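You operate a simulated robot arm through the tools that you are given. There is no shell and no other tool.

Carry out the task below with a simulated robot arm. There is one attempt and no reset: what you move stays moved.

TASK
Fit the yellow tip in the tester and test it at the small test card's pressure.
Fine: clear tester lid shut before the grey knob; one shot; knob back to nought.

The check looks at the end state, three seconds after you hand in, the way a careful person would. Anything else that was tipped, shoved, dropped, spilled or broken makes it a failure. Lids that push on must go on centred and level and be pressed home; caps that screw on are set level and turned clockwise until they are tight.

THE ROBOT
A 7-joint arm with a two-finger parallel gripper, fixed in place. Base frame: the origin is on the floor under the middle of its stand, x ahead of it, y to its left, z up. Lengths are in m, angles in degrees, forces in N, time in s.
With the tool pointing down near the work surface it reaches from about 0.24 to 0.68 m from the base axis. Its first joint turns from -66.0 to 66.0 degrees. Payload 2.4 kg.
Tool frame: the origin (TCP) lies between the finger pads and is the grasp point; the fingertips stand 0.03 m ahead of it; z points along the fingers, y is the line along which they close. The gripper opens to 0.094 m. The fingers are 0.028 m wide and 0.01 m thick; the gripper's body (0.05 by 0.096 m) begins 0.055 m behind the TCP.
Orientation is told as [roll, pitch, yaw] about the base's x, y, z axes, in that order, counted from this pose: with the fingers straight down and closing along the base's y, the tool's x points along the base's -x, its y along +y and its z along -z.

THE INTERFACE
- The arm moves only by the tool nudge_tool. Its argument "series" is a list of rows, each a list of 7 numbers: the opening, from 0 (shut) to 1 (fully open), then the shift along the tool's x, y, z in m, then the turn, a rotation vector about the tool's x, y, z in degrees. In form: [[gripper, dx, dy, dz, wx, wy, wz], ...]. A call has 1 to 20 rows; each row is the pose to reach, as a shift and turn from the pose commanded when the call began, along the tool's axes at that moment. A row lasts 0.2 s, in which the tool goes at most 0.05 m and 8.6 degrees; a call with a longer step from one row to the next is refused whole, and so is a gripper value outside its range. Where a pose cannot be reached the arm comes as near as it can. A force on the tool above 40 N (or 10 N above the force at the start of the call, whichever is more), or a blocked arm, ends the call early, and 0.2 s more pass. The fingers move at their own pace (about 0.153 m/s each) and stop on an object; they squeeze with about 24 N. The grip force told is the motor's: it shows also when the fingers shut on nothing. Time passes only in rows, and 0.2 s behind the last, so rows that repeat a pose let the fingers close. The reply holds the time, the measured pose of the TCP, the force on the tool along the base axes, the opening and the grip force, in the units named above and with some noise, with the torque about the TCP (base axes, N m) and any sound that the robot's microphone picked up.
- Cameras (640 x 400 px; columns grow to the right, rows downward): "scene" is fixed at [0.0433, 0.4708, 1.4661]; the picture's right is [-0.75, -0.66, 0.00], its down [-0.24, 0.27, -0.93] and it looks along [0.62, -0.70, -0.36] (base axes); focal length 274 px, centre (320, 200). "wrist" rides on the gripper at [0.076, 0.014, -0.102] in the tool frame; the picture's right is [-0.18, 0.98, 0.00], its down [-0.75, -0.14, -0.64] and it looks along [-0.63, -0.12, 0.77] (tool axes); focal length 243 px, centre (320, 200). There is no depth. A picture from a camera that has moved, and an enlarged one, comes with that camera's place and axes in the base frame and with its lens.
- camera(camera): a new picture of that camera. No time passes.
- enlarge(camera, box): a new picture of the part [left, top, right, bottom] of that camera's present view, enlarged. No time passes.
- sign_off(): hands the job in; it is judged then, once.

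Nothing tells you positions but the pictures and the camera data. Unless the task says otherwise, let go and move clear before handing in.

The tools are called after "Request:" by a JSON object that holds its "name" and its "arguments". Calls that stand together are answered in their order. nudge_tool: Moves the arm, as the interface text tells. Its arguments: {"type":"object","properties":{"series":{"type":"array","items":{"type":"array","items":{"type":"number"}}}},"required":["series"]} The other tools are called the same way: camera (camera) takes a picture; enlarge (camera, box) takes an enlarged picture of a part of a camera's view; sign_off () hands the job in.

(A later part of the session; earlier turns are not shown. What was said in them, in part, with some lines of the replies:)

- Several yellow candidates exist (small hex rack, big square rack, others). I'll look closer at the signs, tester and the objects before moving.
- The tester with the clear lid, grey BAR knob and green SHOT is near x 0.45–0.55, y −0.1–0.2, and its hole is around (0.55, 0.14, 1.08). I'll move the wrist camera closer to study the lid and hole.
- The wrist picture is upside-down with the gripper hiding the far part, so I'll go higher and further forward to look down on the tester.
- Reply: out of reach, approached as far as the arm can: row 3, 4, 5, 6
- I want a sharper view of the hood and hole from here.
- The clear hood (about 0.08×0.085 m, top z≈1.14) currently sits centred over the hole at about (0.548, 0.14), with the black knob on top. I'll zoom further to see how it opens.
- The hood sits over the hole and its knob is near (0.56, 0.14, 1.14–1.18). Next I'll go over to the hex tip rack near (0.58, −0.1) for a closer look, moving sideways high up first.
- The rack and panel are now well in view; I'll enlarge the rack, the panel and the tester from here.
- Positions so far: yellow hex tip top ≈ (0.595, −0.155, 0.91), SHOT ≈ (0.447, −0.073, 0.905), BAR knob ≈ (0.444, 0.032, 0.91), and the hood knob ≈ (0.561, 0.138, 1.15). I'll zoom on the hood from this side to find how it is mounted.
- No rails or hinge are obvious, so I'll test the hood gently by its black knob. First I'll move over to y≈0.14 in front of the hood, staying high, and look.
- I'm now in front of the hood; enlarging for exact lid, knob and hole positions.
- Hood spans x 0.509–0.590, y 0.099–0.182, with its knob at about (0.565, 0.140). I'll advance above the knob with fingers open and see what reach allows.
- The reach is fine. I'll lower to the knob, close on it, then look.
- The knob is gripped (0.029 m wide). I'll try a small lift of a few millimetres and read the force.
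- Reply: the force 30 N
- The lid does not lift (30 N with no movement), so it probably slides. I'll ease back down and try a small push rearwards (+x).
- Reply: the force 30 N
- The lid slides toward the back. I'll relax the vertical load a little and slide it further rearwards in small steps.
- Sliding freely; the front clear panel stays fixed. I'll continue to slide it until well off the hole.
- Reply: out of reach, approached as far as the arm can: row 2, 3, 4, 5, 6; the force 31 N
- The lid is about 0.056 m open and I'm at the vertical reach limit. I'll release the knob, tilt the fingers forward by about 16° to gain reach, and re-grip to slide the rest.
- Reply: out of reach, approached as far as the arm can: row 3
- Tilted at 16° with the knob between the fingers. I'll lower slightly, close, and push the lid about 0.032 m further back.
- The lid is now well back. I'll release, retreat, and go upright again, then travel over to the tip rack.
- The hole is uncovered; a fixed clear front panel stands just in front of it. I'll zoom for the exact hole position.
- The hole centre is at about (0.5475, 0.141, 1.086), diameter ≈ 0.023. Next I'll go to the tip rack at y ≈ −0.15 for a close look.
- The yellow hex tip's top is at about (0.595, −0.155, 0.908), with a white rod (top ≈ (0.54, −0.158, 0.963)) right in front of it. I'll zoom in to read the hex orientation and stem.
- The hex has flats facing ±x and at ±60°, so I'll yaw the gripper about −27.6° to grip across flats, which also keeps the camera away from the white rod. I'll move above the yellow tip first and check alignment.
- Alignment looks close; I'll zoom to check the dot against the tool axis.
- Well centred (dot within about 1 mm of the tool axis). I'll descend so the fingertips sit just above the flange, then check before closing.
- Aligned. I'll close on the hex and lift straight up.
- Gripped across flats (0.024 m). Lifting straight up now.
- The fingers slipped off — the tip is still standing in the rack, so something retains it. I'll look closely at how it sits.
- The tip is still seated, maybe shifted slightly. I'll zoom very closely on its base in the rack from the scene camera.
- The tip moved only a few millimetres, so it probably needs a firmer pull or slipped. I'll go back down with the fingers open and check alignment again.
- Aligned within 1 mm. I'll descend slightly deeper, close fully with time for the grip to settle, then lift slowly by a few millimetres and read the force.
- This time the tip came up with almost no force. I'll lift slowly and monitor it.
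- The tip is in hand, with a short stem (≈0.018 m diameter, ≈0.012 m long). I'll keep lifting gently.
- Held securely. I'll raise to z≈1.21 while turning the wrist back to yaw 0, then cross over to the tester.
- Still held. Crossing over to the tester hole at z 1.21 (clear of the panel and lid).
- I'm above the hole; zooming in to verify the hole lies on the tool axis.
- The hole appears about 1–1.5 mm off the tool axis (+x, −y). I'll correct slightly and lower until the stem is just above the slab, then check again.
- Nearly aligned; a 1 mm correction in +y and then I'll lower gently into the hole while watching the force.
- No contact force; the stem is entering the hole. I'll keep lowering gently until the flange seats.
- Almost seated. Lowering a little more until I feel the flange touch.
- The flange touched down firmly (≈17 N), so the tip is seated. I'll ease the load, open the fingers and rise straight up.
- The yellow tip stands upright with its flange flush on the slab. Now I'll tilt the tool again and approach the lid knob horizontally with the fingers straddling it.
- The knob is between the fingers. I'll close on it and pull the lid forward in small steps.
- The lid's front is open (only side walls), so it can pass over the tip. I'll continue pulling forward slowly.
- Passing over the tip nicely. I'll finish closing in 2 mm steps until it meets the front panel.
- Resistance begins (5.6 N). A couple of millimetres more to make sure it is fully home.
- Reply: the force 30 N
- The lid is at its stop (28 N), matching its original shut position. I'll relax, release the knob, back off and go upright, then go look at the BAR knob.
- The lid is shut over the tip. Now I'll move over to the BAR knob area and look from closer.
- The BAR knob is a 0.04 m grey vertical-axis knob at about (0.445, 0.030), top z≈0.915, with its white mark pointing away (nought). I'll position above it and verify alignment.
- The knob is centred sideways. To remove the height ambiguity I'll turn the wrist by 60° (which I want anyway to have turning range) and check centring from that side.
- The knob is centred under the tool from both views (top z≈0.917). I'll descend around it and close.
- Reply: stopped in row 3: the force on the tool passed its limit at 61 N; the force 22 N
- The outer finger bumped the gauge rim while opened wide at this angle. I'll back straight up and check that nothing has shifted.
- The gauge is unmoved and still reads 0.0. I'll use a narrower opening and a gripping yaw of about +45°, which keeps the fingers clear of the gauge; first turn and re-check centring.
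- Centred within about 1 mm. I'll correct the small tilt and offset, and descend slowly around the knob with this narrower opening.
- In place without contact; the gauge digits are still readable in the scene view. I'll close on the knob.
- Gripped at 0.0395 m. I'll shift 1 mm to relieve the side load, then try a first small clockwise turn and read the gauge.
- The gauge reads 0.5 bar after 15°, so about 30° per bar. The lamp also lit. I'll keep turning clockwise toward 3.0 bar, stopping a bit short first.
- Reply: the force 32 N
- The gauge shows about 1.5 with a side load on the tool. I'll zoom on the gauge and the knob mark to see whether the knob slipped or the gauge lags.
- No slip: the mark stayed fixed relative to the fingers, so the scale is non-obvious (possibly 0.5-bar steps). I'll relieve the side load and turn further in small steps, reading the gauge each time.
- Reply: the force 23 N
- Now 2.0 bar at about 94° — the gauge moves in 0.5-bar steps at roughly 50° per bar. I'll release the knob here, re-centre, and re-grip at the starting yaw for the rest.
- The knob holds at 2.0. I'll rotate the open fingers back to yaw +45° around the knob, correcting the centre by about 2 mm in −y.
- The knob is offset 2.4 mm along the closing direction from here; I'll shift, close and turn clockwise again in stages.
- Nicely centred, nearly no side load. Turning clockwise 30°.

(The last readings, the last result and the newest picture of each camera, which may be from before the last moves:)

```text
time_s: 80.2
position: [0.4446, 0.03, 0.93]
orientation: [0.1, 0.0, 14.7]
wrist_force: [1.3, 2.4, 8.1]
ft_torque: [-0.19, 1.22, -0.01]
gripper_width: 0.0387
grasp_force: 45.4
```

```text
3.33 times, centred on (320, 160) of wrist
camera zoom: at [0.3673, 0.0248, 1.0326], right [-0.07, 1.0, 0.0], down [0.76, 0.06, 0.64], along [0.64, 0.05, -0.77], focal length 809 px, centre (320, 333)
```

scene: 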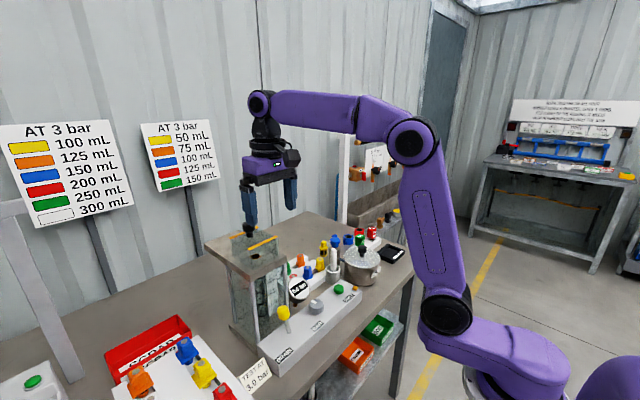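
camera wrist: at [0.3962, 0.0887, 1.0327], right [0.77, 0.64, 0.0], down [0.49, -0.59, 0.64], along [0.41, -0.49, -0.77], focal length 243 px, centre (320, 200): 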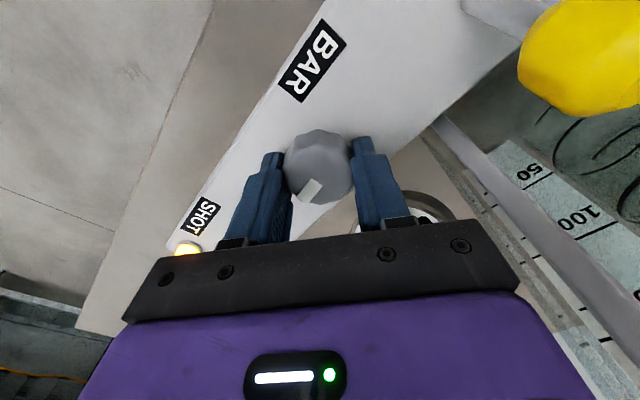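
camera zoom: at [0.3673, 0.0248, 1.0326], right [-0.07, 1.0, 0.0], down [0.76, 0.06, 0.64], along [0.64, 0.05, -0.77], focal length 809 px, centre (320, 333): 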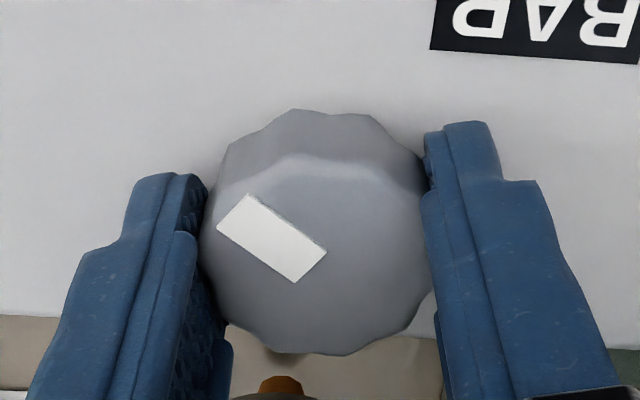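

2.5 bar at 124°. I'll continue in smaller steps to find the 3.0 range.

Request:
{"name": "nudge_tool", "arguments": {"series": [[0, 0, 0, 0, 0, 0, 6], [0, 0, 0, 0, 0, 0, 11], [0, 0, 0, 0, 0, 0, 11]]}}

Request:
{"name": "enlarge", "arguments": {"camera": "scene", "box": [290, 270, 345, 320]}}

```text
time_s: 81.0
position: [0.4462, 0.0307, 0.9308]
orientation: [0.1, 0.0, 3.8]
wrist_force: [-1.8, 4.9, 4.7]
ft_torque: [0.09, 0.17, -0.01]
gripper_width: 0.0387
grasp_force: 45.1
```

```text
8.00 times, centred on (318, 295) of scene
camera zoom: at [0.0432, 0.471, 1.466], right [-0.75, -0.66, 0.0], down [-0.24, 0.27, -0.93], along [0.62, -0.7, -0.36], focal length 2188 px, centre (340, -560)
```

zoom: 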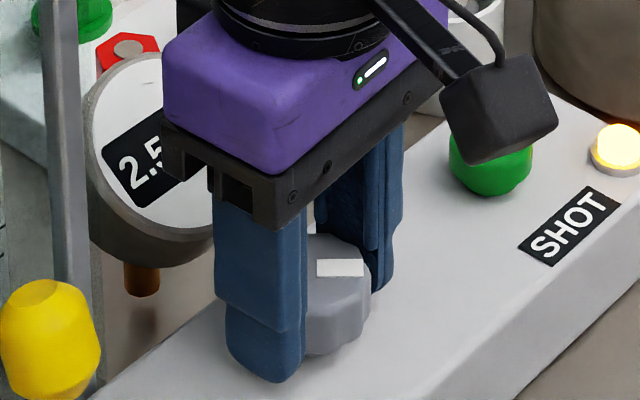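

Request:
{"name": "nudge_tool", "arguments": {"series": [[0, 0, 0, 0, 0, 0, 3], [0, 0, 0, 0, 0, 0, 5], [0, 0, 0, 0, 0, 0, 5]]}}

Request:
{"name": "enlarge", "arguments": {"camera": "scene", "box": [290, 270, 345, 320]}}

```text
time_s: 81.8
position: [0.4451, 0.0305, 0.9303]
orientation: [0.0, 0.0, -1.1]
wrist_force: [-3.2, 6.5, -1.4]
ft_torque: [0.14, -0.76, -0.03]
gripper_width: 0.0389
grasp_force: 45.6
```

```text
8.00 times, centred on (318, 295) of scene
camera zoom: at [0.0432, 0.471, 1.466], right [-0.75, -0.66, 0.0], down [-0.24, 0.27, -0.93], along [0.62, -0.7, -0.36], focal length 2188 px, centre (340, -560)
```

zoom: 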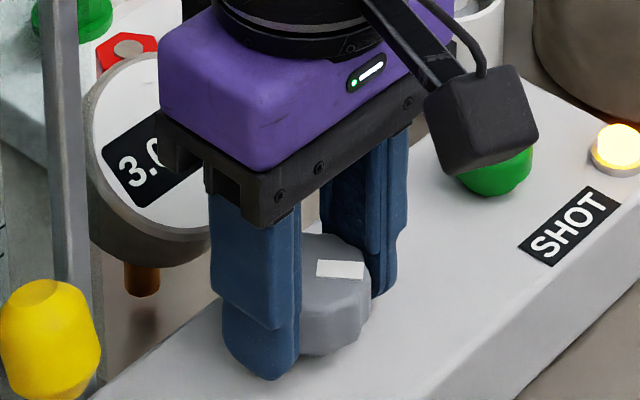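

3.0 appears at about 140°, consistent with 50° per bar; the centre of 3.0 should be at 150°. I'll turn 10° more to sit in the middle.

Request:
{"name": "nudge_tool", "arguments": {"series": [[0, 0, 0, 0, 0, 0, 5], [0, 0, 0, 0, 0, 0, 10], [0, 0, 0, 0, 0, 0, 10]]}}

Request:
{"name": "enlarge", "arguments": {"camera": "scene", "box": [290, 270, 345, 320]}}

Request:
{"name": "enlarge", "arguments": {"camera": "wrist", "box": [240, 100, 400, 220]}}

```text
time_s: 82.6
position: [0.4459, 0.0293, 0.9306]
orientation: [0.0, -0.1, -11.1]
wrist_force: [-2.2, 6.7, -1.7]
ft_torque: [0.1, -0.15, 0.0]
gripper_width: 0.0389
grasp_force: 44.9
```

```text
8.00 times, centred on (318, 295) of scene
camera zoom: at [0.0433, 0.471, 1.466], right [-0.75, -0.66, 0.0], down [-0.24, 0.27, -0.93], along [0.62, -0.7, -0.36], focal length 2188 px, centre (340, -560)
```

zoom: 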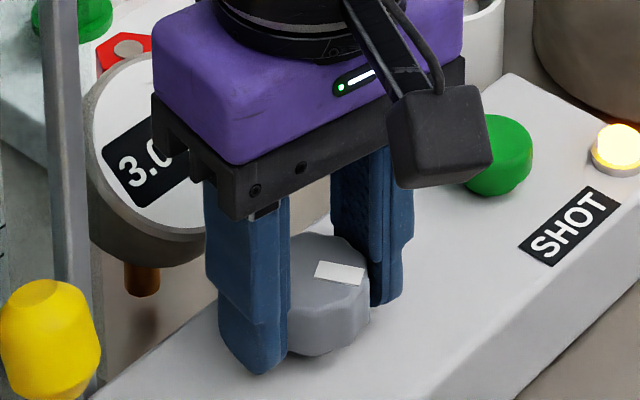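

```text
3.33 times, centred on (320, 160) of wrist
camera zoom: at [0.3727, 0.0592, 1.0326], right [0.37, 0.93, 0.0], down [0.71, -0.28, 0.64], along [0.6, -0.24, -0.77], focal length 809 px, centre (320, 333)
```

zoom: 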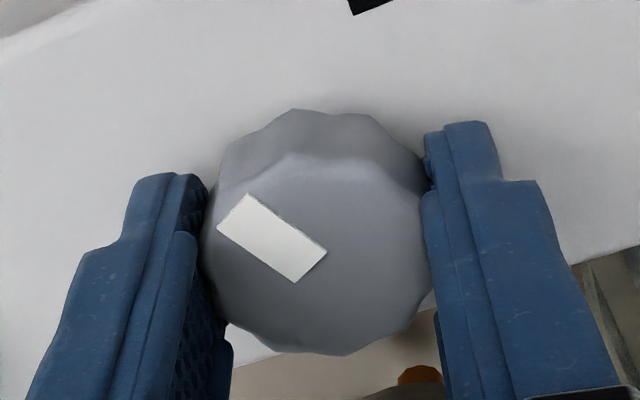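

The gauge reads 3.0. I'll release the knob, rise, and check the whole gauge.

Request:
{"name": "nudge_tool", "arguments": {"series": [[0.2, 0, 0, 0, 0, 0, 0], [0.45, 0, 0, 0, 0, 0, 0], [0.58, 0, 0, 0, 0, 0, 0], [0.58, 0, 0, 0, 0, 0, 0], [0.58, 0, 0, -0.02, 0, 0, 0], [0.58, 0, 0, -0.06, 0, 0, 0], [0.58, 0, 0, -0.1, 0, 0, 0], [0.58, 0, 0, -0.1, 0, 0, 0]]}}

Request:
{"name": "enlarge", "arguments": {"camera": "scene", "box": [280, 260, 360, 330]}}

Request:
{"name": "camera", "arguments": {"camera": "wrist"}}

```text
time_s: 84.4
position: [0.4445, 0.0284, 1.0315]
orientation: [0.0, -0.1, -11.2]
wrist_force: [-0.3, 0.0, -0.7]
ft_torque: [-0.02, -0.01, 0.04]
gripper_width: 0.0548
grasp_force: 0.0
```

```text
5.71 times, centred on (320, 295) of scene
camera zoom: at [0.0433, 0.4708, 1.4661], right [-0.75, -0.66, 0.0], down [-0.24, 0.27, -0.93], along [0.62, -0.7, -0.36], focal length 1563 px, centre (320, -343)
```

zoom: 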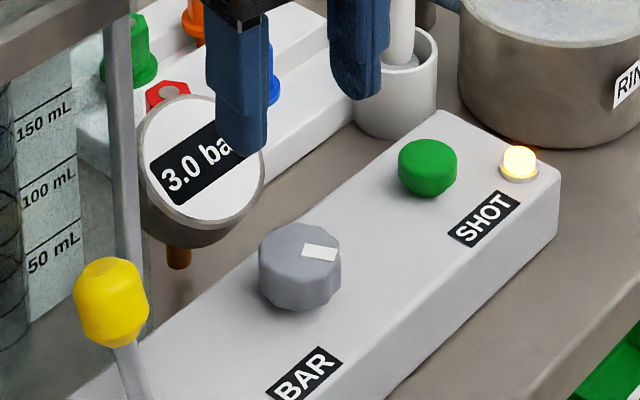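

```text
taken
camera wrist: at [0.3726, 0.0581, 1.1329], right [0.37, 0.93, 0.0], down [0.71, -0.28, 0.64], along [0.6, -0.24, -0.77], focal length 243 px, centre (320, 200)
```

wrist: 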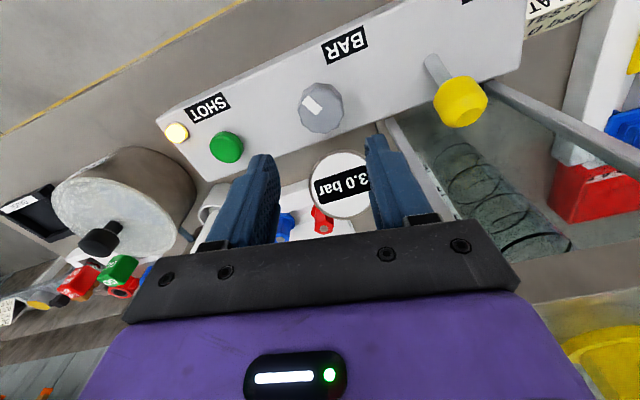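

3.0 bar holds and the lamp is lit. Next is the SHOT button at about (0.446, −0.071, top ≈0.918): I'll move above it with the fingers shut and check alignment.

Request:
{"name": "nudge_tool", "arguments": {"series": [[0.4, -0.006, -0.03, 0, 0, 0, -4], [0.2, -0.012, -0.06, 0, 0, 0, -8], [0, -0.018, -0.09, 0.01, 0, 0, -11.1], [0, -0.0201, -0.0989, 0.031, 0, 0, -11.1], [0, -0.0201, -0.0989, 0.031, 0, 0, -11.1]]}}

Request:
{"name": "camera", "arguments": {"camera": "wrist"}}

Request:
{"name": "enlarge", "arguments": {"camera": "wrist", "box": [260, 70, 380, 180]}}

Request:
{"name": "enlarge", "arguments": {"camera": "scene", "box": [280, 230, 370, 320]}}

```text
time_s: 85.6
position: [0.4447, -0.0704, 1.0005]
orientation: [0.0, 0.1, 0.0]
wrist_force: [0.2, -0.1, -0.2]
ft_torque: [-0.01, 0.0, -0.04]
gripper_width: 0.0001
grasp_force: 24.2
```

```text
taken
camera wrist: at [0.3688, -0.0567, 1.1019], right [0.18, 0.98, 0.0], down [0.75, -0.14, 0.64], along [0.63, -0.12, -0.77], focal length 243 px, centre (320, 200)
```

wrist: 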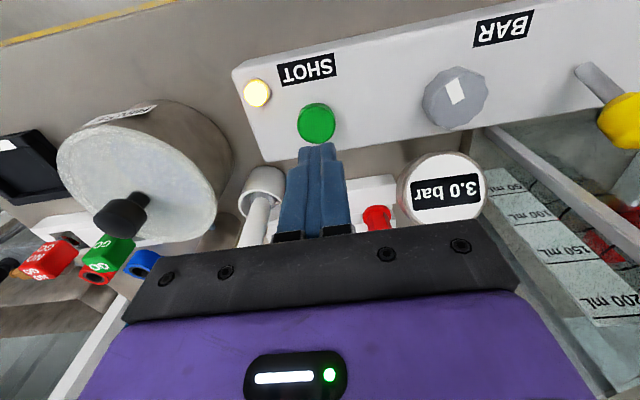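

```text
3.64 times, centred on (320, 125) of wrist
camera zoom: at [0.3688, -0.0567, 1.1019], right [0.18, 0.98, 0.0], down [0.75, -0.14, 0.64], along [0.63, -0.12, -0.77], focal length 882 px, centre (320, 473)
```

zoom: 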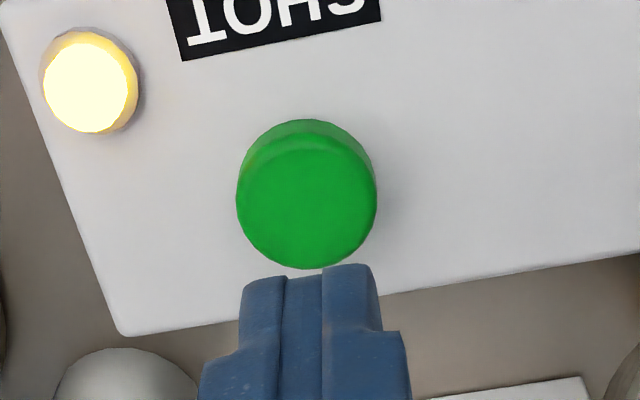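

```text
4.44 times, centred on (325, 275) of scene
camera zoom: at [0.0433, 0.4708, 1.4661], right [-0.75, -0.66, 0.0], down [-0.24, 0.27, -0.93], along [0.62, -0.7, -0.36], focal length 1216 px, centre (298, -133)
```

zoom: 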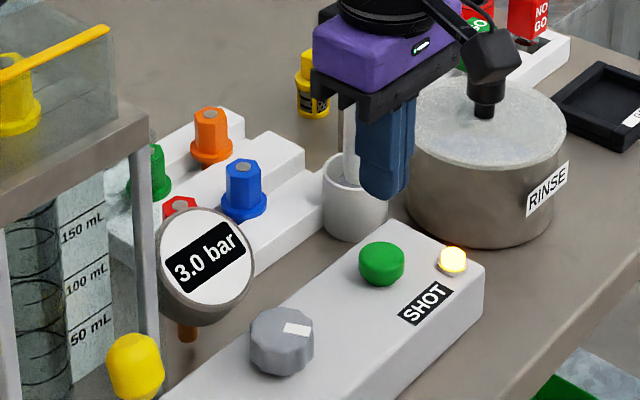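

The button is 3 mm to −y of the tool axis; I'll correct and press down once slowly.

Request:
{"name": "nudge_tool", "arguments": {"series": [[0, 0, -0.003, 0.015, 0, 0, 0], [0, 0, -0.003, 0.035, 0, 0, 0], [0, 0, -0.003, 0.045, 0, 0, 0], [0, 0, -0.003, 0.048, 0, 0, 0], [0, 0, -0.003, 0.05, 0, 0, 0], [0, 0, -0.003, 0.05, 0, 0, 0]]}}

Request:
{"name": "enlarge", "arguments": {"camera": "scene", "box": [270, 240, 360, 330]}}

Request:
{"name": "enlarge", "arguments": {"camera": "wrist", "box": [260, 100, 380, 200]}}

```text
time_s: 87.0
position: [0.4458, -0.0745, 0.95]
orientation: [0.1, -0.2, 0.0]
wrist_force: [1.1, -0.2, -0.1]
ft_torque: [0.02, -0.03, 0.0]
gripper_width: 0.0
grasp_force: 24.1
```

```text
4.44 times, centred on (315, 285) of scene
camera zoom: at [0.0433, 0.4708, 1.4661], right [-0.75, -0.66, 0.0], down [-0.24, 0.27, -0.93], along [0.62, -0.7, -0.36], focal length 1216 px, centre (342, -178)
```

zoom: 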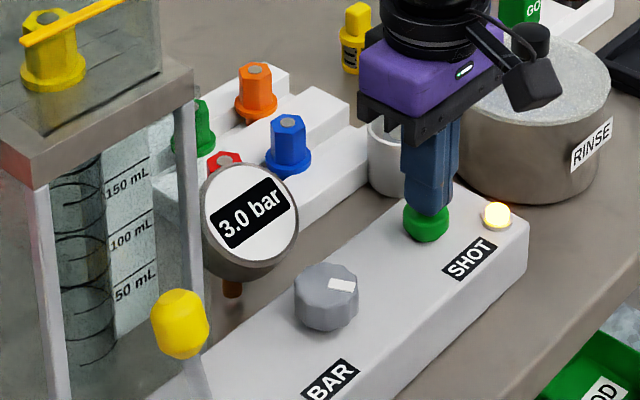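

```text
4.00 times, centred on (320, 150) of wrist
camera zoom: at [0.369, -0.0591, 1.0517], right [0.18, 0.98, 0.0], down [0.75, -0.14, 0.64], along [0.63, -0.12, -0.77], focal length 970 px, centre (320, 400)
```

zoom: 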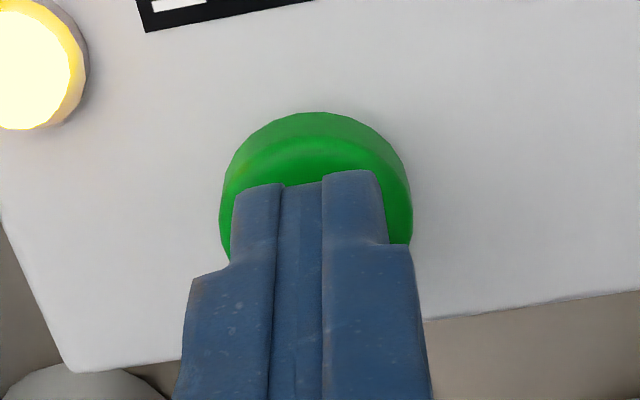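

Fingertips are just over the button. Pressing down gently now.

Request:
{"name": "nudge_tool", "arguments": {"series": [[0, 0, 0, 0.002, 0, 0, 0], [0, 0, 0, 0.004, 0, 0, 0], [0, 0, 0, 0.006, 0, 0, 0], [0, 0, 0, 0.007, 0, 0, 0]]}}

Request:
{"name": "enlarge", "arguments": {"camera": "scene", "box": [270, 240, 360, 330]}}

```text
time_s: 88.0
position: [0.4461, -0.0745, 0.9424]
orientation: [0.0, -0.1, -0.1]
wrist_force: [0.0, 0.5, 0.7]
ft_torque: [0.01, 0.0, -0.01]
gripper_width: 0.0
grasp_force: 24.0
```

```text
4.44 times, centred on (315, 285) of scene
camera zoom: at [0.0433, 0.4708, 1.4661], right [-0.75, -0.66, 0.0], down [-0.24, 0.27, -0.93], along [0.62, -0.7, -0.36], focal length 1216 px, centre (342, -178)
```

zoom: 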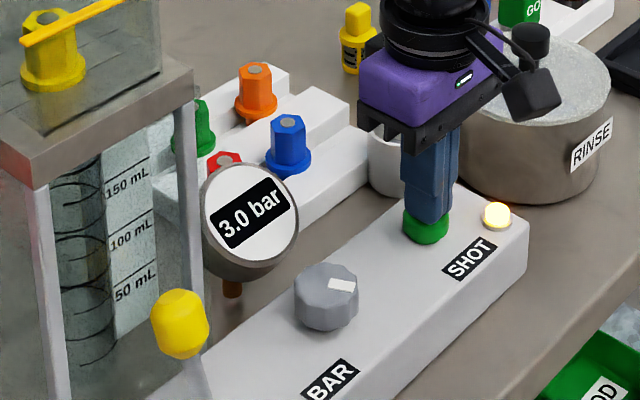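

Request:
{"name": "nudge_tool", "arguments": {"series": [[0, 0, 0, 0.0015, 0, 0, 0], [0, 0, 0, 0.003, 0, 0, 0], [0, 0, 0, 0.0045, 0, 0, 0]]}}

Request:
{"name": "enlarge", "arguments": {"camera": "scene", "box": [270, 240, 360, 330]}}

```text
time_s: 88.8
position: [0.4454, -0.0735, 0.9395]
orientation: [-0.1, -0.1, 0.0]
wrist_force: [-0.5, 1.1, 5.9]
ft_torque: [0.03, -0.02, -0.03]
gripper_width: 0.0
grasp_force: 24.2
heard: click
```

```text
4.44 times, centred on (315, 285) of scene
camera zoom: at [0.0432, 0.4709, 1.466], right [-0.75, -0.66, 0.0], down [-0.24, 0.27, -0.93], along [0.62, -0.7, -0.36], focal length 1216 px, centre (342, -178)
```

zoom: 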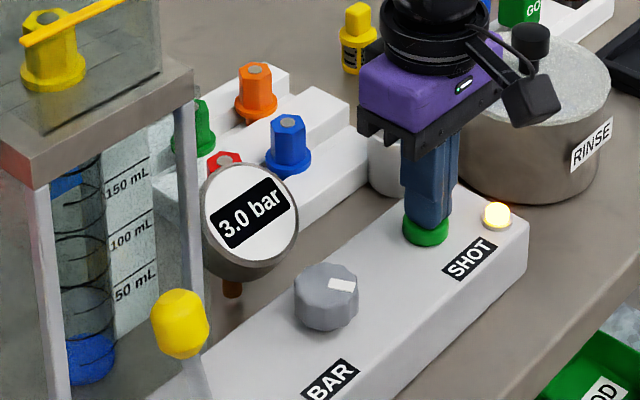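

A click was heard and blue water is running into the cylinder. I'll lift off the button straight away.

Request:
{"name": "nudge_tool", "arguments": {"series": [[0, 0, 0, -0.01, 0, 0, 0], [0, 0, 0, -0.03, 0, 0, 0], [0, 0, 0, -0.06, 0, 0, 0], [0, 0, 0, -0.09, 0, 0, 0], [0.3, 0, 0, -0.09, 0, 0, 0], [0.5, 0, 0, -0.09, 0, 0, 0], [0.58, 0, 0, -0.09, 0, 0, 0], [0.58, 0, 0, -0.09, 0, 0, 0]]}}

Request:
{"name": "enlarge", "arguments": {"camera": "scene", "box": [220, 215, 360, 345]}}

```text
time_s: 90.6
position: [0.4461, -0.0737, 1.0269]
orientation: [0.0, 0.0, -0.1]
wrist_force: [-0.3, -0.4, 0.0]
ft_torque: [0.02, 0.0, -0.03]
gripper_width: 0.0544
grasp_force: 0.1
```

```text
3.08 times, centred on (290, 280) of scene
camera zoom: at [0.0433, 0.4708, 1.4661], right [-0.75, -0.66, 0.0], down [-0.24, 0.27, -0.93], along [0.62, -0.7, -0.36], focal length 842 px, centre (412, -46)
```

zoom: 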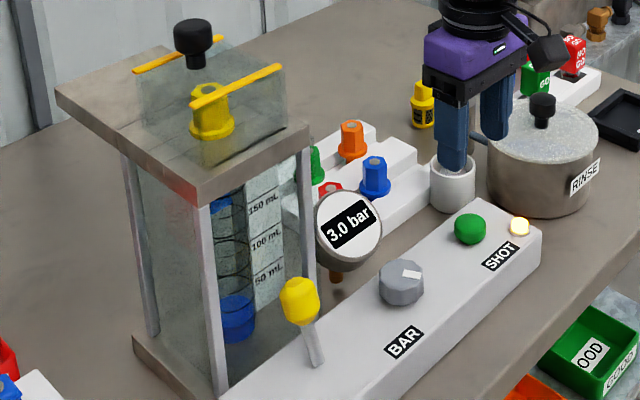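

The shot is running; I'll wait for it to finish before touching the knob.

Request:
{"name": "nudge_tool", "arguments": {"series": [[0.58, 0, 0, 0, 0, 0, 0], [0.58, 0, 0, 0, 0, 0, 0], [0.58, 0, 0, 0, 0, 0, 0], [0.58, 0, 0, 0, 0, 0, 0], [0.58, 0, 0, 0, 0, 0, 0], [0.58, 0, 0, 0, 0, 0, 0], [0.58, 0, 0, 0, 0, 0, 0], [0.58, 0, 0, 0, 0, 0, 0], [0.58, 0, 0, 0, 0, 0, 0], [0.58, 0, 0, 0, 0, 0, 0], [0.58, 0, 0, 0, 0, 0, 0], [0.58, 0, 0, 0, 0, 0, 0], [0.58, 0, 0, 0, 0, 0, 0], [0.58, 0, 0, 0, 0, 0, 0], [0.58, 0, 0, 0, 0, 0, 0]]}}

Request:
{"name": "enlarge", "arguments": {"camera": "scene", "box": [235, 260, 345, 340]}}

```text
time_s: 93.8
position: [0.4477, -0.0751, 1.0278]
orientation: [0.0, -0.1, -0.1]
wrist_force: [-0.1, -0.3, 0.8]
ft_torque: [0.01, -0.01, 0.0]
gripper_width: 0.0543
grasp_force: 0.1
```

```text
5.00 times, centred on (290, 300) of scene
camera zoom: at [0.0433, 0.4708, 1.4661], right [-0.75, -0.66, 0.0], down [-0.24, 0.27, -0.93], along [0.62, -0.7, -0.36], focal length 1368 px, centre (470, -300)
```

zoom: 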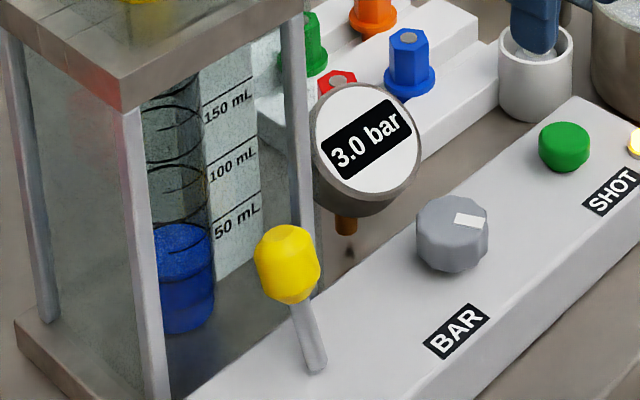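

The cylinder has filled to about the 50 mL mark and the stream stopped. Now I'll go back over the BAR knob with the wrist at yaw −45° to turn it back anticlockwise.

Request:
{"name": "nudge_tool", "arguments": {"series": [[0.58, 0, 0.03, 0, 0, 0, 8], [0.58, 0, 0.06, 0, 0, 0, 16], [0.58, 0.0007, 0.09, 0, 0, 0, 24], [0.58, 0.0007, 0.1039, 0, 0, 0, 32], [0.58, 0.0007, 0.1039, 0.015, 0, 0, 40], [0.58, 0.0007, 0.1039, 0.027, 0, 0, 45], [0.58, 0.0007, 0.1039, 0.027, 0, 0, 45]]}}

Request:
{"name": "enlarge", "arguments": {"camera": "wrist", "box": [240, 60, 400, 180]}}

Request:
{"name": "enlarge", "arguments": {"camera": "scene", "box": [235, 260, 345, 340]}}

```text
time_s: 95.4
position: [0.4447, 0.0298, 1.0003]
orientation: [0.1, -0.1, -45.1]
wrist_force: [-0.5, 0.0, -0.1]
ft_torque: [-0.02, 0.02, -0.02]
gripper_width: 0.0548
grasp_force: 0.0
```

```text
3.33 times, centred on (320, 120) of wrist
camera zoom: at [0.401, 0.0944, 1.103], right [0.83, 0.56, 0.0], down [0.43, -0.63, 0.64], along [0.36, -0.53, -0.77], focal length 809 px, centre (320, 467)
```

zoom: 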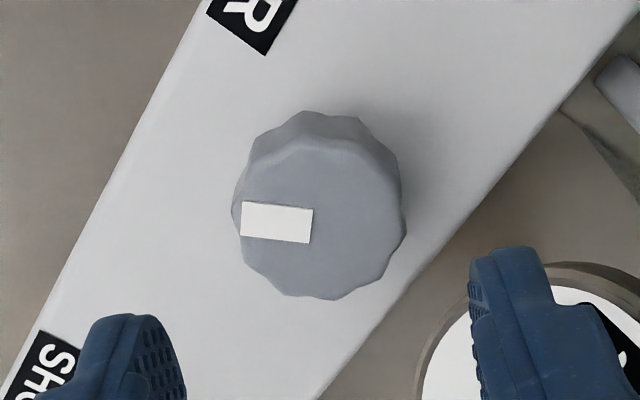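

```text
5.00 times, centred on (290, 300) of scene
camera zoom: at [0.0433, 0.4708, 1.4661], right [-0.75, -0.66, 0.0], down [-0.24, 0.27, -0.93], along [0.62, -0.7, -0.36], focal length 1368 px, centre (470, -300)
```

zoom: 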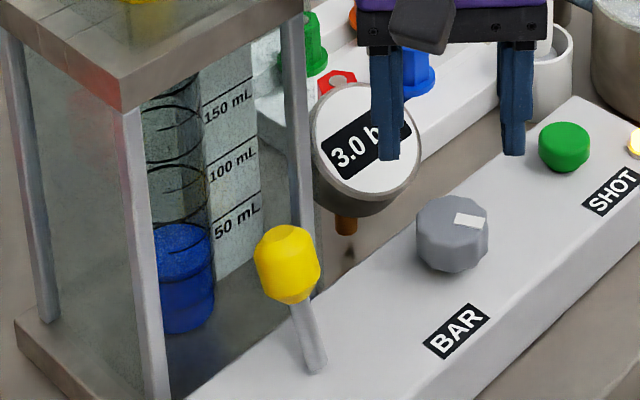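

The level is steady and the knob is centred. I'll descend around it, slowly, and close.

Request:
{"name": "nudge_tool", "arguments": {"series": [[0.58, 0, 0, 0.015, 0, 0, 0], [0.58, 0, 0, 0.03, 0, 0, 0], [0.58, 0, 0, 0.045, 0, 0, 0], [0.58, 0, 0, 0.056, 0, 0, 0], [0.58, 0, 0, 0.064, 0, 0, 0], [0.58, 0, 0, 0.0695, 0, 0, 0], [0.45, 0, 0, 0.0695, 0, 0, 0], [0.3, 0, 0, 0.0695, 0, 0, 0], [0.1, 0, 0, 0.0695, 0, 0, 0], [0, 0, 0, 0.0695, 0, 0, 0], [0, 0, 0, 0.0695, 0, 0, 0]]}}

Request:
{"name": "enlarge", "arguments": {"camera": "wrist", "box": [240, 100, 400, 220]}}

Request:
{"name": "enlarge", "arguments": {"camera": "scene", "box": [290, 270, 345, 320]}}

```text
time_s: 97.8
position: [0.4457, 0.0299, 0.9316]
orientation: [0.0, -0.1, -45.0]
wrist_force: [1.9, 2.5, -12.0]
ft_torque: [-0.45, -0.75, 0.0]
gripper_width: 0.0396
grasp_force: 45.2
```

```text
3.33 times, centred on (320, 160) of wrist
camera zoom: at [0.4008, 0.0943, 1.0336], right [0.83, 0.56, 0.0], down [0.43, -0.63, 0.64], along [0.36, -0.53, -0.77], focal length 809 px, centre (320, 333)
```

zoom: 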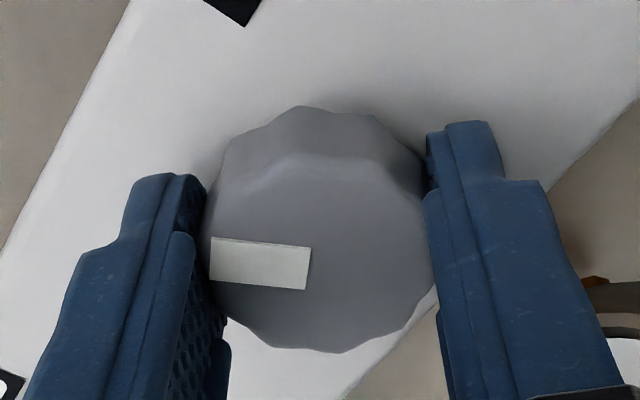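

```text
8.00 times, centred on (318, 295) of scene
camera zoom: at [0.0435, 0.4709, 1.466], right [-0.75, -0.66, 0.0], down [-0.24, 0.27, -0.93], along [0.62, -0.7, -0.36], focal length 2188 px, centre (340, -560)
```

zoom: 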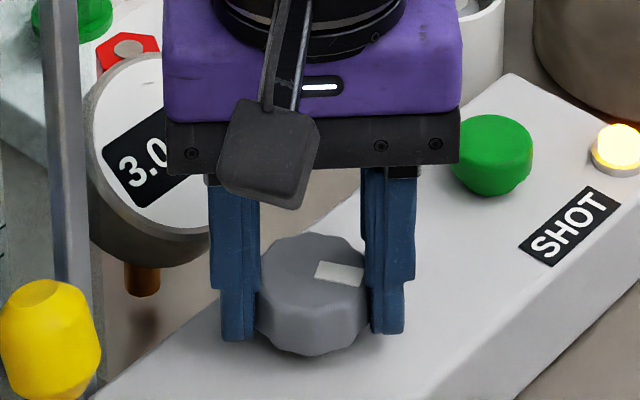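

Gripped. Turning anticlockwise 90° back toward zero.

Request:
{"name": "nudge_tool", "arguments": {"series": [[0, 0, 0, 0, 0, 0, -7], [0, 0, 0, 0, 0, 0, -14], [0, 0, 0, 0, 0, 0, -21], [0, 0, 0, 0, 0, 0, -28], [0, 0, 0, 0, 0, 0, -35], [0, 0, 0, 0, 0, 0, -42], [0, 0, 0, 0, 0, 0, -49], [0, 0, 0, 0, 0, 0, -56], [0, 0, 0, 0, 0, 0, -63], [0, 0, 0, 0, 0, 0, -70], [0, 0, 0, 0, 0, 0, -77], [0, 0, 0, 0, 0, 0, -84], [0, 0, 0, 0, 0, 0, -90], [0, 0, 0, 0, 0, 0, -90]]}}

Request:
{"name": "enlarge", "arguments": {"camera": "wrist", "box": [240, 100, 400, 220]}}

Request:
{"name": "enlarge", "arguments": {"camera": "scene", "box": [290, 270, 345, 320]}}

```text
time_s: 100.8
position: [0.4452, 0.0296, 0.9314]
orientation: [-0.1, 0.0, 45.1]
wrist_force: [-2.4, 7.6, 1.1]
ft_torque: [0.05, 0.37, 0.03]
gripper_width: 0.0397
grasp_force: 44.9
```

```text
3.33 times, centred on (320, 160) of wrist
camera zoom: at [0.3806, -0.0135, 1.0337], right [-0.57, 0.82, 0.0], down [0.63, 0.43, 0.64], along [0.53, 0.36, -0.77], focal length 809 px, centre (320, 333)
```

zoom: 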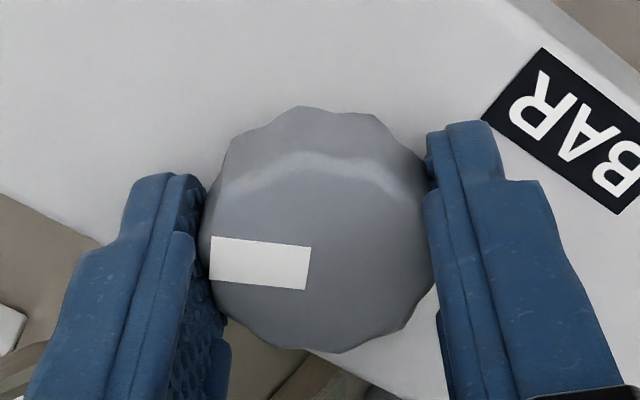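

```text
8.00 times, centred on (318, 295) of scene
camera zoom: at [0.0432, 0.4711, 1.466], right [-0.75, -0.66, 0.0], down [-0.24, 0.27, -0.93], along [0.62, -0.7, -0.36], focal length 2188 px, centre (340, -560)
```

zoom: 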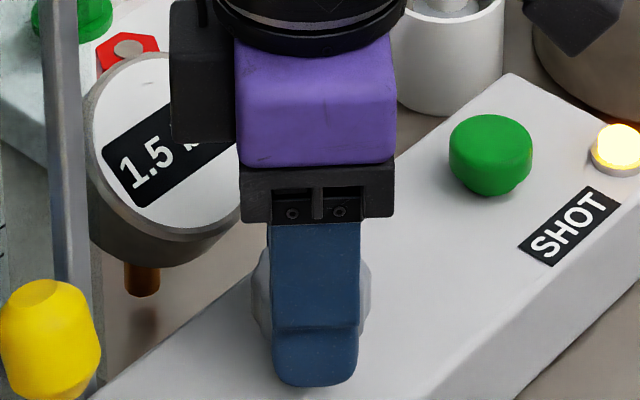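

The gauge reads 1.5 for the moment; it may lag. I'll pause a second and re-read.

Request:
{"name": "nudge_tool", "arguments": {"series": [[0, 0, 0, 0, 0, 0, 0], [0, 0, 0, 0, 0, 0, 0], [0, 0, 0, 0, 0, 0, 0], [0, 0, 0, 0, 0, 0, 0]]}}

Request:
{"name": "enlarge", "arguments": {"camera": "scene", "box": [290, 270, 345, 320]}}

```text
time_s: 101.8
position: [0.4463, 0.0304, 0.9319]
orientation: [0.0, 0.0, 45.0]
wrist_force: [-2.5, 8.5, 5.4]
ft_torque: [0.01, 0.28, 0.01]
gripper_width: 0.0394
grasp_force: 45.0
```

```text
8.00 times, centred on (318, 295) of scene
camera zoom: at [0.0432, 0.4711, 1.466], right [-0.75, -0.66, 0.0], down [-0.24, 0.27, -0.93], along [0.62, -0.7, -0.36], focal length 2188 px, centre (340, -560)
```

zoom: 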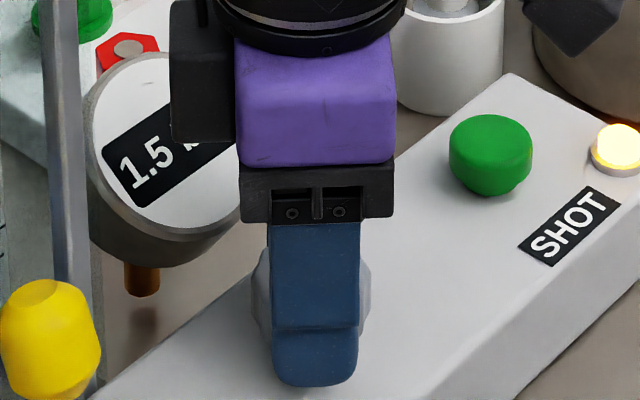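

No lag, so it's simply stepwise. I'll release, swing the open fingers back to yaw −45°, and re-grip for the remaining ~60°.

Request:
{"name": "nudge_tool", "arguments": {"series": [[0.2, 0, 0, 0, 0, 0, 0], [0.45, 0, 0, 0, 0, 0, 0], [0.58, 0, 0, 0, 0, 0, 0], [0.58, 0, 0, 0, 0, 0, 0], [0.58, 0, 0, 0, 0, 0, 8], [0.58, 0, 0, 0, 0, 0, 16], [0.58, 0, 0, 0, 0, 0, 24], [0.58, 0, 0, 0, 0, 0, 32], [0.58, 0, 0, 0, 0, 0, 40], [0.58, 0, 0, 0, 0, 0, 48], [0.58, 0, 0, 0, 0, 0, 56], [0.58, 0, 0, 0, 0, 0, 64], [0.58, 0, 0, 0, 0, 0, 72], [0.58, 0, 0, 0, 0, 0, 80], [0.58, 0, 0, 0, 0, 0, 88], [0.58, 0, 0, 0, 0, 0, 90], [0.58, 0, 0, 0, 0, 0, 90]]}}

Request:
{"name": "enlarge", "arguments": {"camera": "wrist", "box": [240, 100, 400, 220]}}

Request:
{"name": "enlarge", "arguments": {"camera": "scene", "box": [290, 270, 345, 320]}}

```text
time_s: 105.4
position: [0.4448, 0.0299, 0.9323]
orientation: [0.0, -0.1, -45.1]
wrist_force: [-0.7, 0.4, 0.2]
ft_torque: [0.0, 0.04, 0.03]
gripper_width: 0.0542
grasp_force: 0.1
```

```text
3.33 times, centred on (320, 160) of wrist
camera zoom: at [0.4011, 0.0942, 1.0336], right [0.83, 0.56, 0.0], down [0.43, -0.63, 0.64], along [0.36, -0.53, -0.77], focal length 809 px, centre (320, 333)
```

zoom: 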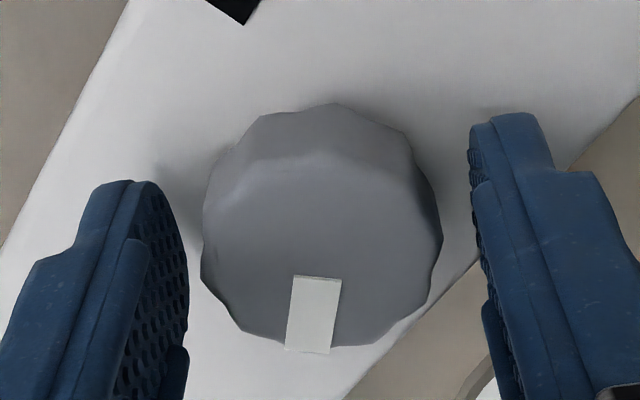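

```text
8.00 times, centred on (318, 295) of scene
camera zoom: at [0.0433, 0.4708, 1.4661], right [-0.75, -0.66, 0.0], down [-0.24, 0.27, -0.93], along [0.62, -0.7, -0.36], focal length 2188 px, centre (340, -560)
```

zoom: 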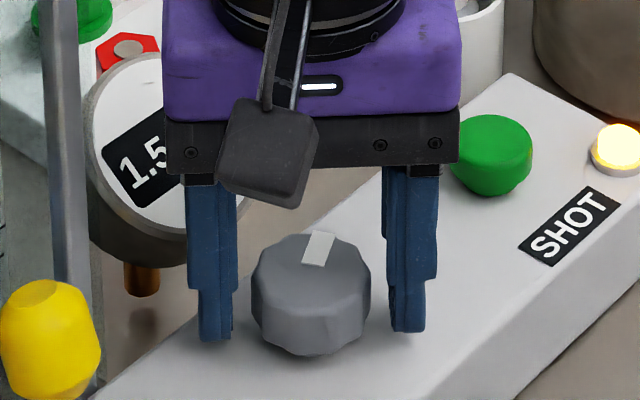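

About 60° remain by the mark. Re-gripping and turning anticlockwise to nought.

Request:
{"name": "nudge_tool", "arguments": {"series": [[0.45, 0, 0, 0, 0, 0, 0], [0.3, 0, 0, 0, 0, 0, 0], [0.1, 0, 0, 0, 0, 0, 0], [0, 0, 0, 0, 0, 0, 0], [0, 0, 0, 0, 0, 0, 0], [0, 0, 0, 0, 0, 0, -7], [0, 0, 0, 0, 0, 0, -14], [0, 0, 0, 0, 0, 0, -21], [0, 0, 0, 0, 0, 0, -28], [0, 0, 0, 0, 0, 0, -35], [0, 0, 0, 0, 0, 0, -42], [0, 0, 0, 0, 0, 0, -49], [0, 0, 0, 0, 0, 0, -54], [0, 0, 0, 0, 0, 0, -54]]}}

Request:
{"name": "enlarge", "arguments": {"camera": "wrist", "box": [240, 100, 400, 220]}}

Request:
{"name": "enlarge", "arguments": {"camera": "scene", "box": [290, 270, 345, 320]}}

```text
time_s: 108.4
position: [0.4452, 0.0305, 0.9328]
orientation: [0.0, 0.0, 9.1]
wrist_force: [1.8, 4.8, -6.1]
ft_torque: [0.21, -0.42, 0.0]
gripper_width: 0.0393
grasp_force: 44.9
```

```text
3.33 times, centred on (320, 160) of wrist
camera zoom: at [0.3674, 0.0325, 1.0336], right [0.03, 1.0, 0.0], down [0.77, -0.02, 0.64], along [0.64, -0.02, -0.77], focal length 809 px, centre (320, 333)
```

zoom: 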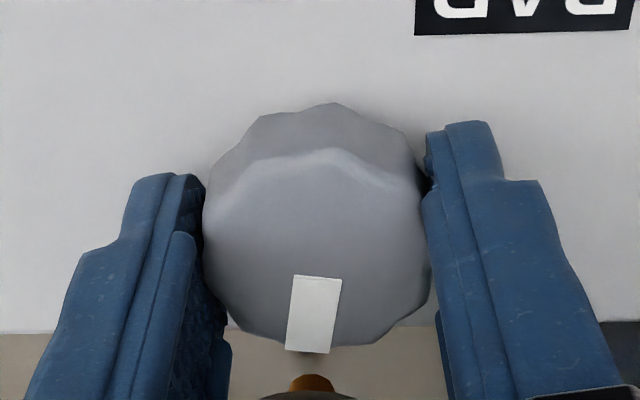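

```text
8.00 times, centred on (318, 295) of scene
camera zoom: at [0.0434, 0.471, 1.466], right [-0.75, -0.66, 0.0], down [-0.24, 0.27, -0.93], along [0.62, -0.7, -0.36], focal length 2188 px, centre (340, -560)
```

zoom: 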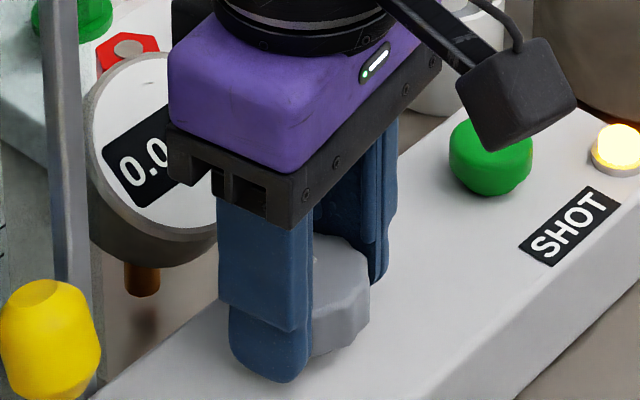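

The gauge reads 0.0 but the lamp is still lit, so a few degrees remain. I'll turn the last ~7° gently and check the torque.

Request:
{"name": "nudge_tool", "arguments": {"series": [[0, 0, 0, 0, 0, 0, -3], [0, 0, 0, 0, 0, 0, -6], [0, 0, 0, 0, 0, 0, -6]]}}

Request:
{"name": "enlarge", "arguments": {"camera": "wrist", "box": [240, 100, 400, 220]}}

Request:
{"name": "enlarge", "arguments": {"camera": "scene", "box": [290, 270, 345, 320]}}

```text
time_s: 109.2
position: [0.4448, 0.0302, 0.9312]
orientation: [0.0, 0.1, 15.0]
wrist_force: [1.3, 6.5, -9.5]
ft_torque: [0.32, -0.93, -0.04]
gripper_width: 0.0398
grasp_force: 45.2
```

```text
3.33 times, centred on (320, 160) of wrist
camera zoom: at [0.3676, 0.0245, 1.0337], right [-0.08, 1.0, 0.0], down [0.76, 0.06, 0.64], along [0.64, 0.05, -0.77], focal length 809 px, centre (320, 333)
```

zoom: 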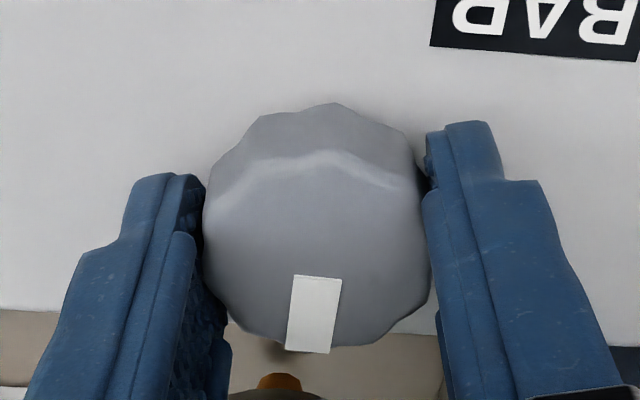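

```text
8.00 times, centred on (318, 295) of scene
camera zoom: at [0.0434, 0.471, 1.466], right [-0.75, -0.66, 0.0], down [-0.24, 0.27, -0.93], along [0.62, -0.7, -0.36], focal length 2188 px, centre (340, -560)
```

zoom: 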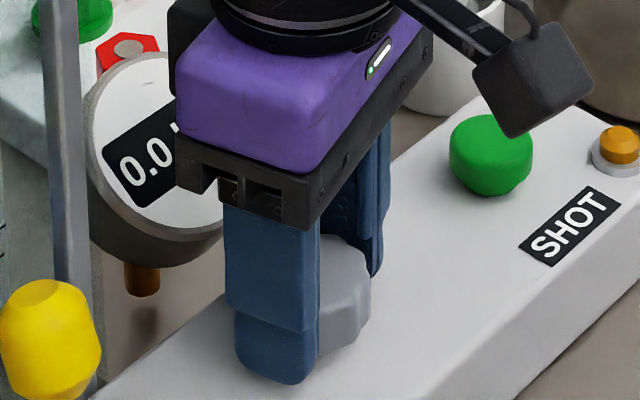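

The lamp went out; by the mark, about 3° remain to the original zero direction (+2.5°). I'll turn that last bit.

Request:
{"name": "nudge_tool", "arguments": {"series": [[0, 0, 0, 0, 0, 0, -1.5], [0, 0, 0, 0, 0, 0, -3], [0, 0, 0, 0, 0, 0, -3]]}}

Request:
{"name": "enlarge", "arguments": {"camera": "wrist", "box": [240, 100, 400, 220]}}

Request:
{"name": "enlarge", "arguments": {"camera": "scene", "box": [290, 270, 345, 320]}}

```text
time_s: 110.0
position: [0.4454, 0.0287, 0.9322]
orientation: [-0.1, 0.0, 17.9]
wrist_force: [1.3, 4.0, -5.7]
ft_torque: [0.07, -0.13, -0.56]
gripper_width: 0.0392
grasp_force: 44.7
```

```text
3.33 times, centred on (320, 160) of wrist
camera zoom: at [0.368, 0.0207, 1.0337], right [-0.13, 0.99, 0.0], down [0.76, 0.1, 0.64], along [0.64, 0.08, -0.77], focal length 809 px, centre (320, 333)
```

zoom: 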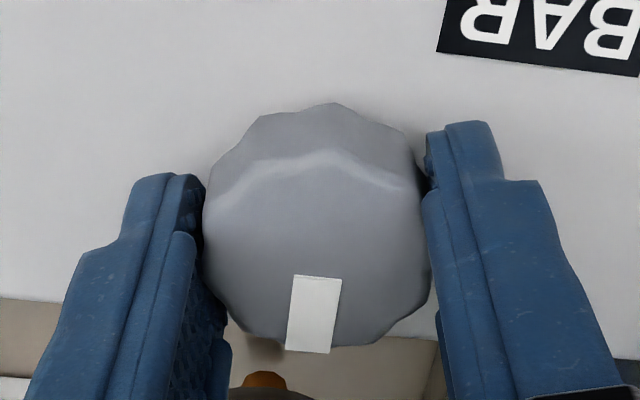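

```text
8.00 times, centred on (318, 295) of scene
camera zoom: at [0.0434, 0.471, 1.466], right [-0.75, -0.66, 0.0], down [-0.24, 0.27, -0.93], along [0.62, -0.7, -0.36], focal length 2188 px, centre (340, -560)
```

zoom: 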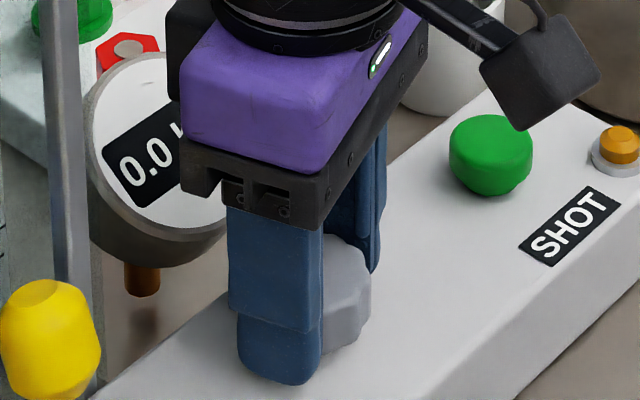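

Torque rose to 0.56 N·m — the knob is at its zero stop, gauge 0.0, lamp out. I'll open, rise and check everything.

Request:
{"name": "nudge_tool", "arguments": {"series": [[0, 0, 0, 0, 0, 0, -2.5], [0.2, 0, 0, 0, 0, 0, -2.5], [0.45, 0, 0, 0, 0, 0, -2.5], [0.58, 0, 0, 0, 0, 0, -2.5], [0.58, 0, 0, 0, 0, 0, -2.5], [0.58, 0, 0, -0.02, 0, 0, -2.5], [0.58, 0, 0, -0.06, 0, 0, -2.5], [0.58, 0, 0, -0.1, 0, 0, 2], [0.58, 0.03, 0, -0.14, 0, 0, 10], [0.58, 0.06, 0, -0.18, 0, 0, 17.9], [0.58, 0.09, 0, -0.2, 0, 0, 17.9], [0.58, 0.09, 0, -0.2, 0, 0, 17.9]]}}

Request:
{"name": "camera", "arguments": {"camera": "wrist"}}

Request:
{"name": "enlarge", "arguments": {"camera": "scene", "box": [200, 200, 380, 350]}}

Request:
{"name": "enlarge", "arguments": {"camera": "wrist", "box": [200, 60, 420, 200]}}

```text
time_s: 112.6
position: [0.359, 0.0021, 1.1324]
orientation: [0.0, 0.0, 0.0]
wrist_force: [-0.5, 0.2, 0.7]
ft_torque: [-0.05, 0.0, 0.0]
gripper_width: 0.0543
grasp_force: 0.0
```

```text
taken
camera wrist: at [0.2828, 0.017, 1.2344], right [0.18, 0.98, 0.0], down [0.75, -0.14, 0.64], along [0.63, -0.12, -0.77], focal length 243 px, centre (320, 200)
```

wrist: 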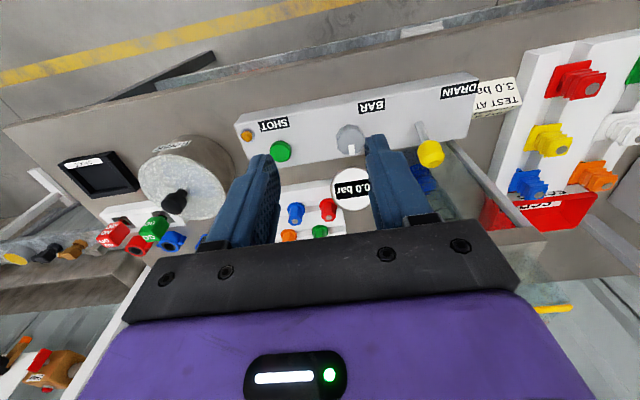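

```text
2.67 times, centred on (290, 275) of scene
camera zoom: at [0.0433, 0.4708, 1.4661], right [-0.75, -0.66, 0.0], down [-0.24, 0.27, -0.93], along [0.62, -0.7, -0.36], focal length 729 px, centre (400, 0)
```

zoom: 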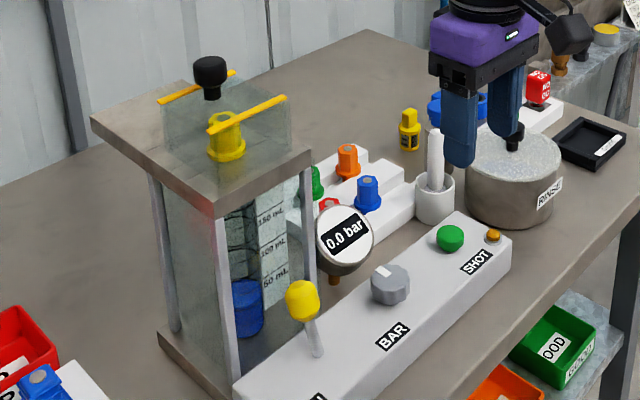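

```text
2.86 times, centred on (310, 130) of wrist
camera zoom: at [0.2828, 0.017, 1.2344], right [0.18, 0.98, 0.0], down [0.75, -0.14, 0.64], along [0.63, -0.12, -0.77], focal length 693 px, centre (349, 400)
```

zoom: 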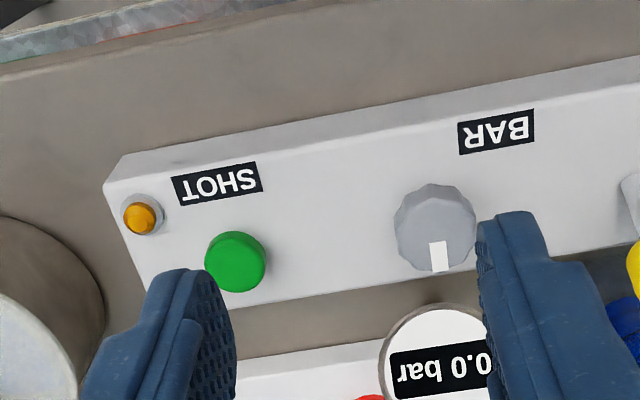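

Everything looks right: gauge 0.0, knob at zero, lamp out, tip fitted, about 50 mL in the cylinder. I'll do a last close check of the lid and surroundings before handing in.

Request:
{"name": "enlarge", "arguments": {"camera": "scene", "box": [200, 210, 300, 280]}}

Request:
{"name": "enlarge", "arguments": {"camera": "scene", "box": [230, 260, 310, 350]}}

Request:
{"name": "camera", "arguments": {"camera": "scene"}}

```text
5.71 times, centred on (250, 245) of scene
camera zoom: at [0.0433, 0.4708, 1.4661], right [-0.75, -0.66, 0.0], down [-0.24, 0.27, -0.93], along [0.62, -0.7, -0.36], focal length 1563 px, centre (720, -57)
```

zoom: 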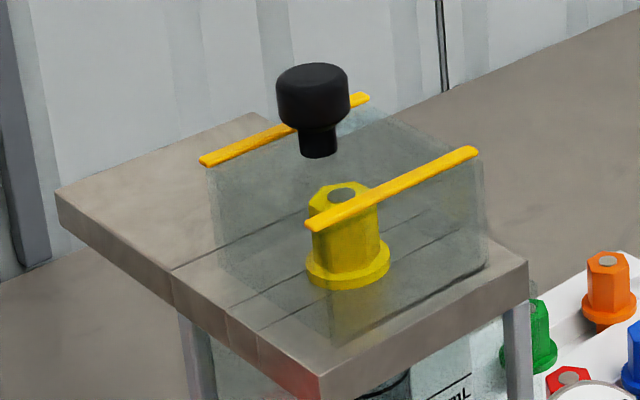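

```text
4.44 times, centred on (270, 305) of scene
camera zoom: at [0.0433, 0.4708, 1.4661], right [-0.75, -0.66, 0.0], down [-0.24, 0.27, -0.93], along [0.62, -0.7, -0.36], focal length 1216 px, centre (542, -267)
```

zoom: 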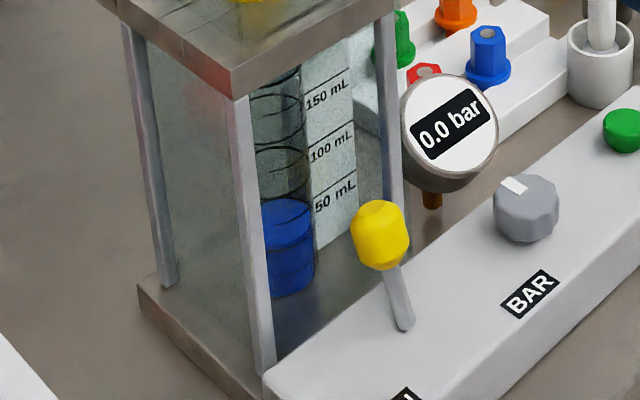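

```text
taken
```

scene: 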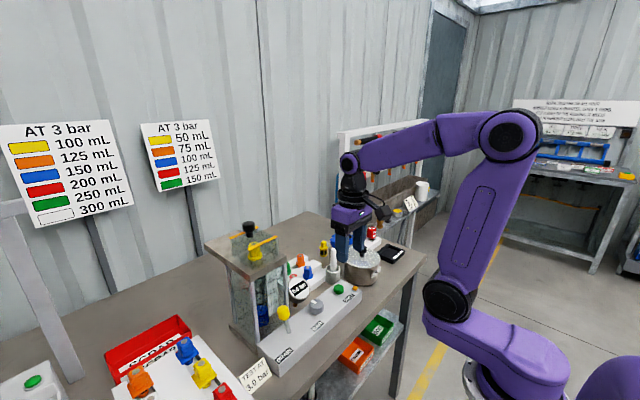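

The lid is in exactly its original shut position over the fitted yellow tip. The knob mark and gauge are back at nought, one shot is collected, and nothing else looks disturbed, so I'm handing in.

Request:
{"name": "sign_off", "arguments": {}}

```text
The job is handed in.
```

I fitted the yellow tip in the tester and tested it with one shot at 3.0 bar, the pressure on the small test card. I've handed the job in.

- **Tip:** I used the yellow hex tip from the rack beside the tester. It stands upright with its flange flush on the plate. There is also a yellow tip in the larger square set. I left that one because the small chart and the tester's cylinder scale match the hex set.
- **Order:** the clear lid was shut before I turned the grey knob. I pressed SHOT once and heard one click, and the cylinder filled to about the 50 mL mark, which is what the small chart gives for yellow.
- **End state:** the knob is at its zero stop, the gauge reads 0.0 bar, the lamp is out, the lid is shut, and the arm is clear of the tester.

Two things went wrong on the way:

- **Gauge bump:** while reaching for the knob, one finger hit the gauge rim hard enough to stop the move (61 N). The gauge did not shift and read normally afterwards.
- **Grip slip:** the first attempt to lift the tip slipped off and moved it a few millimetres in the rack. The second attempt held.

I left the water in the cylinder and did not touch the drain lever.
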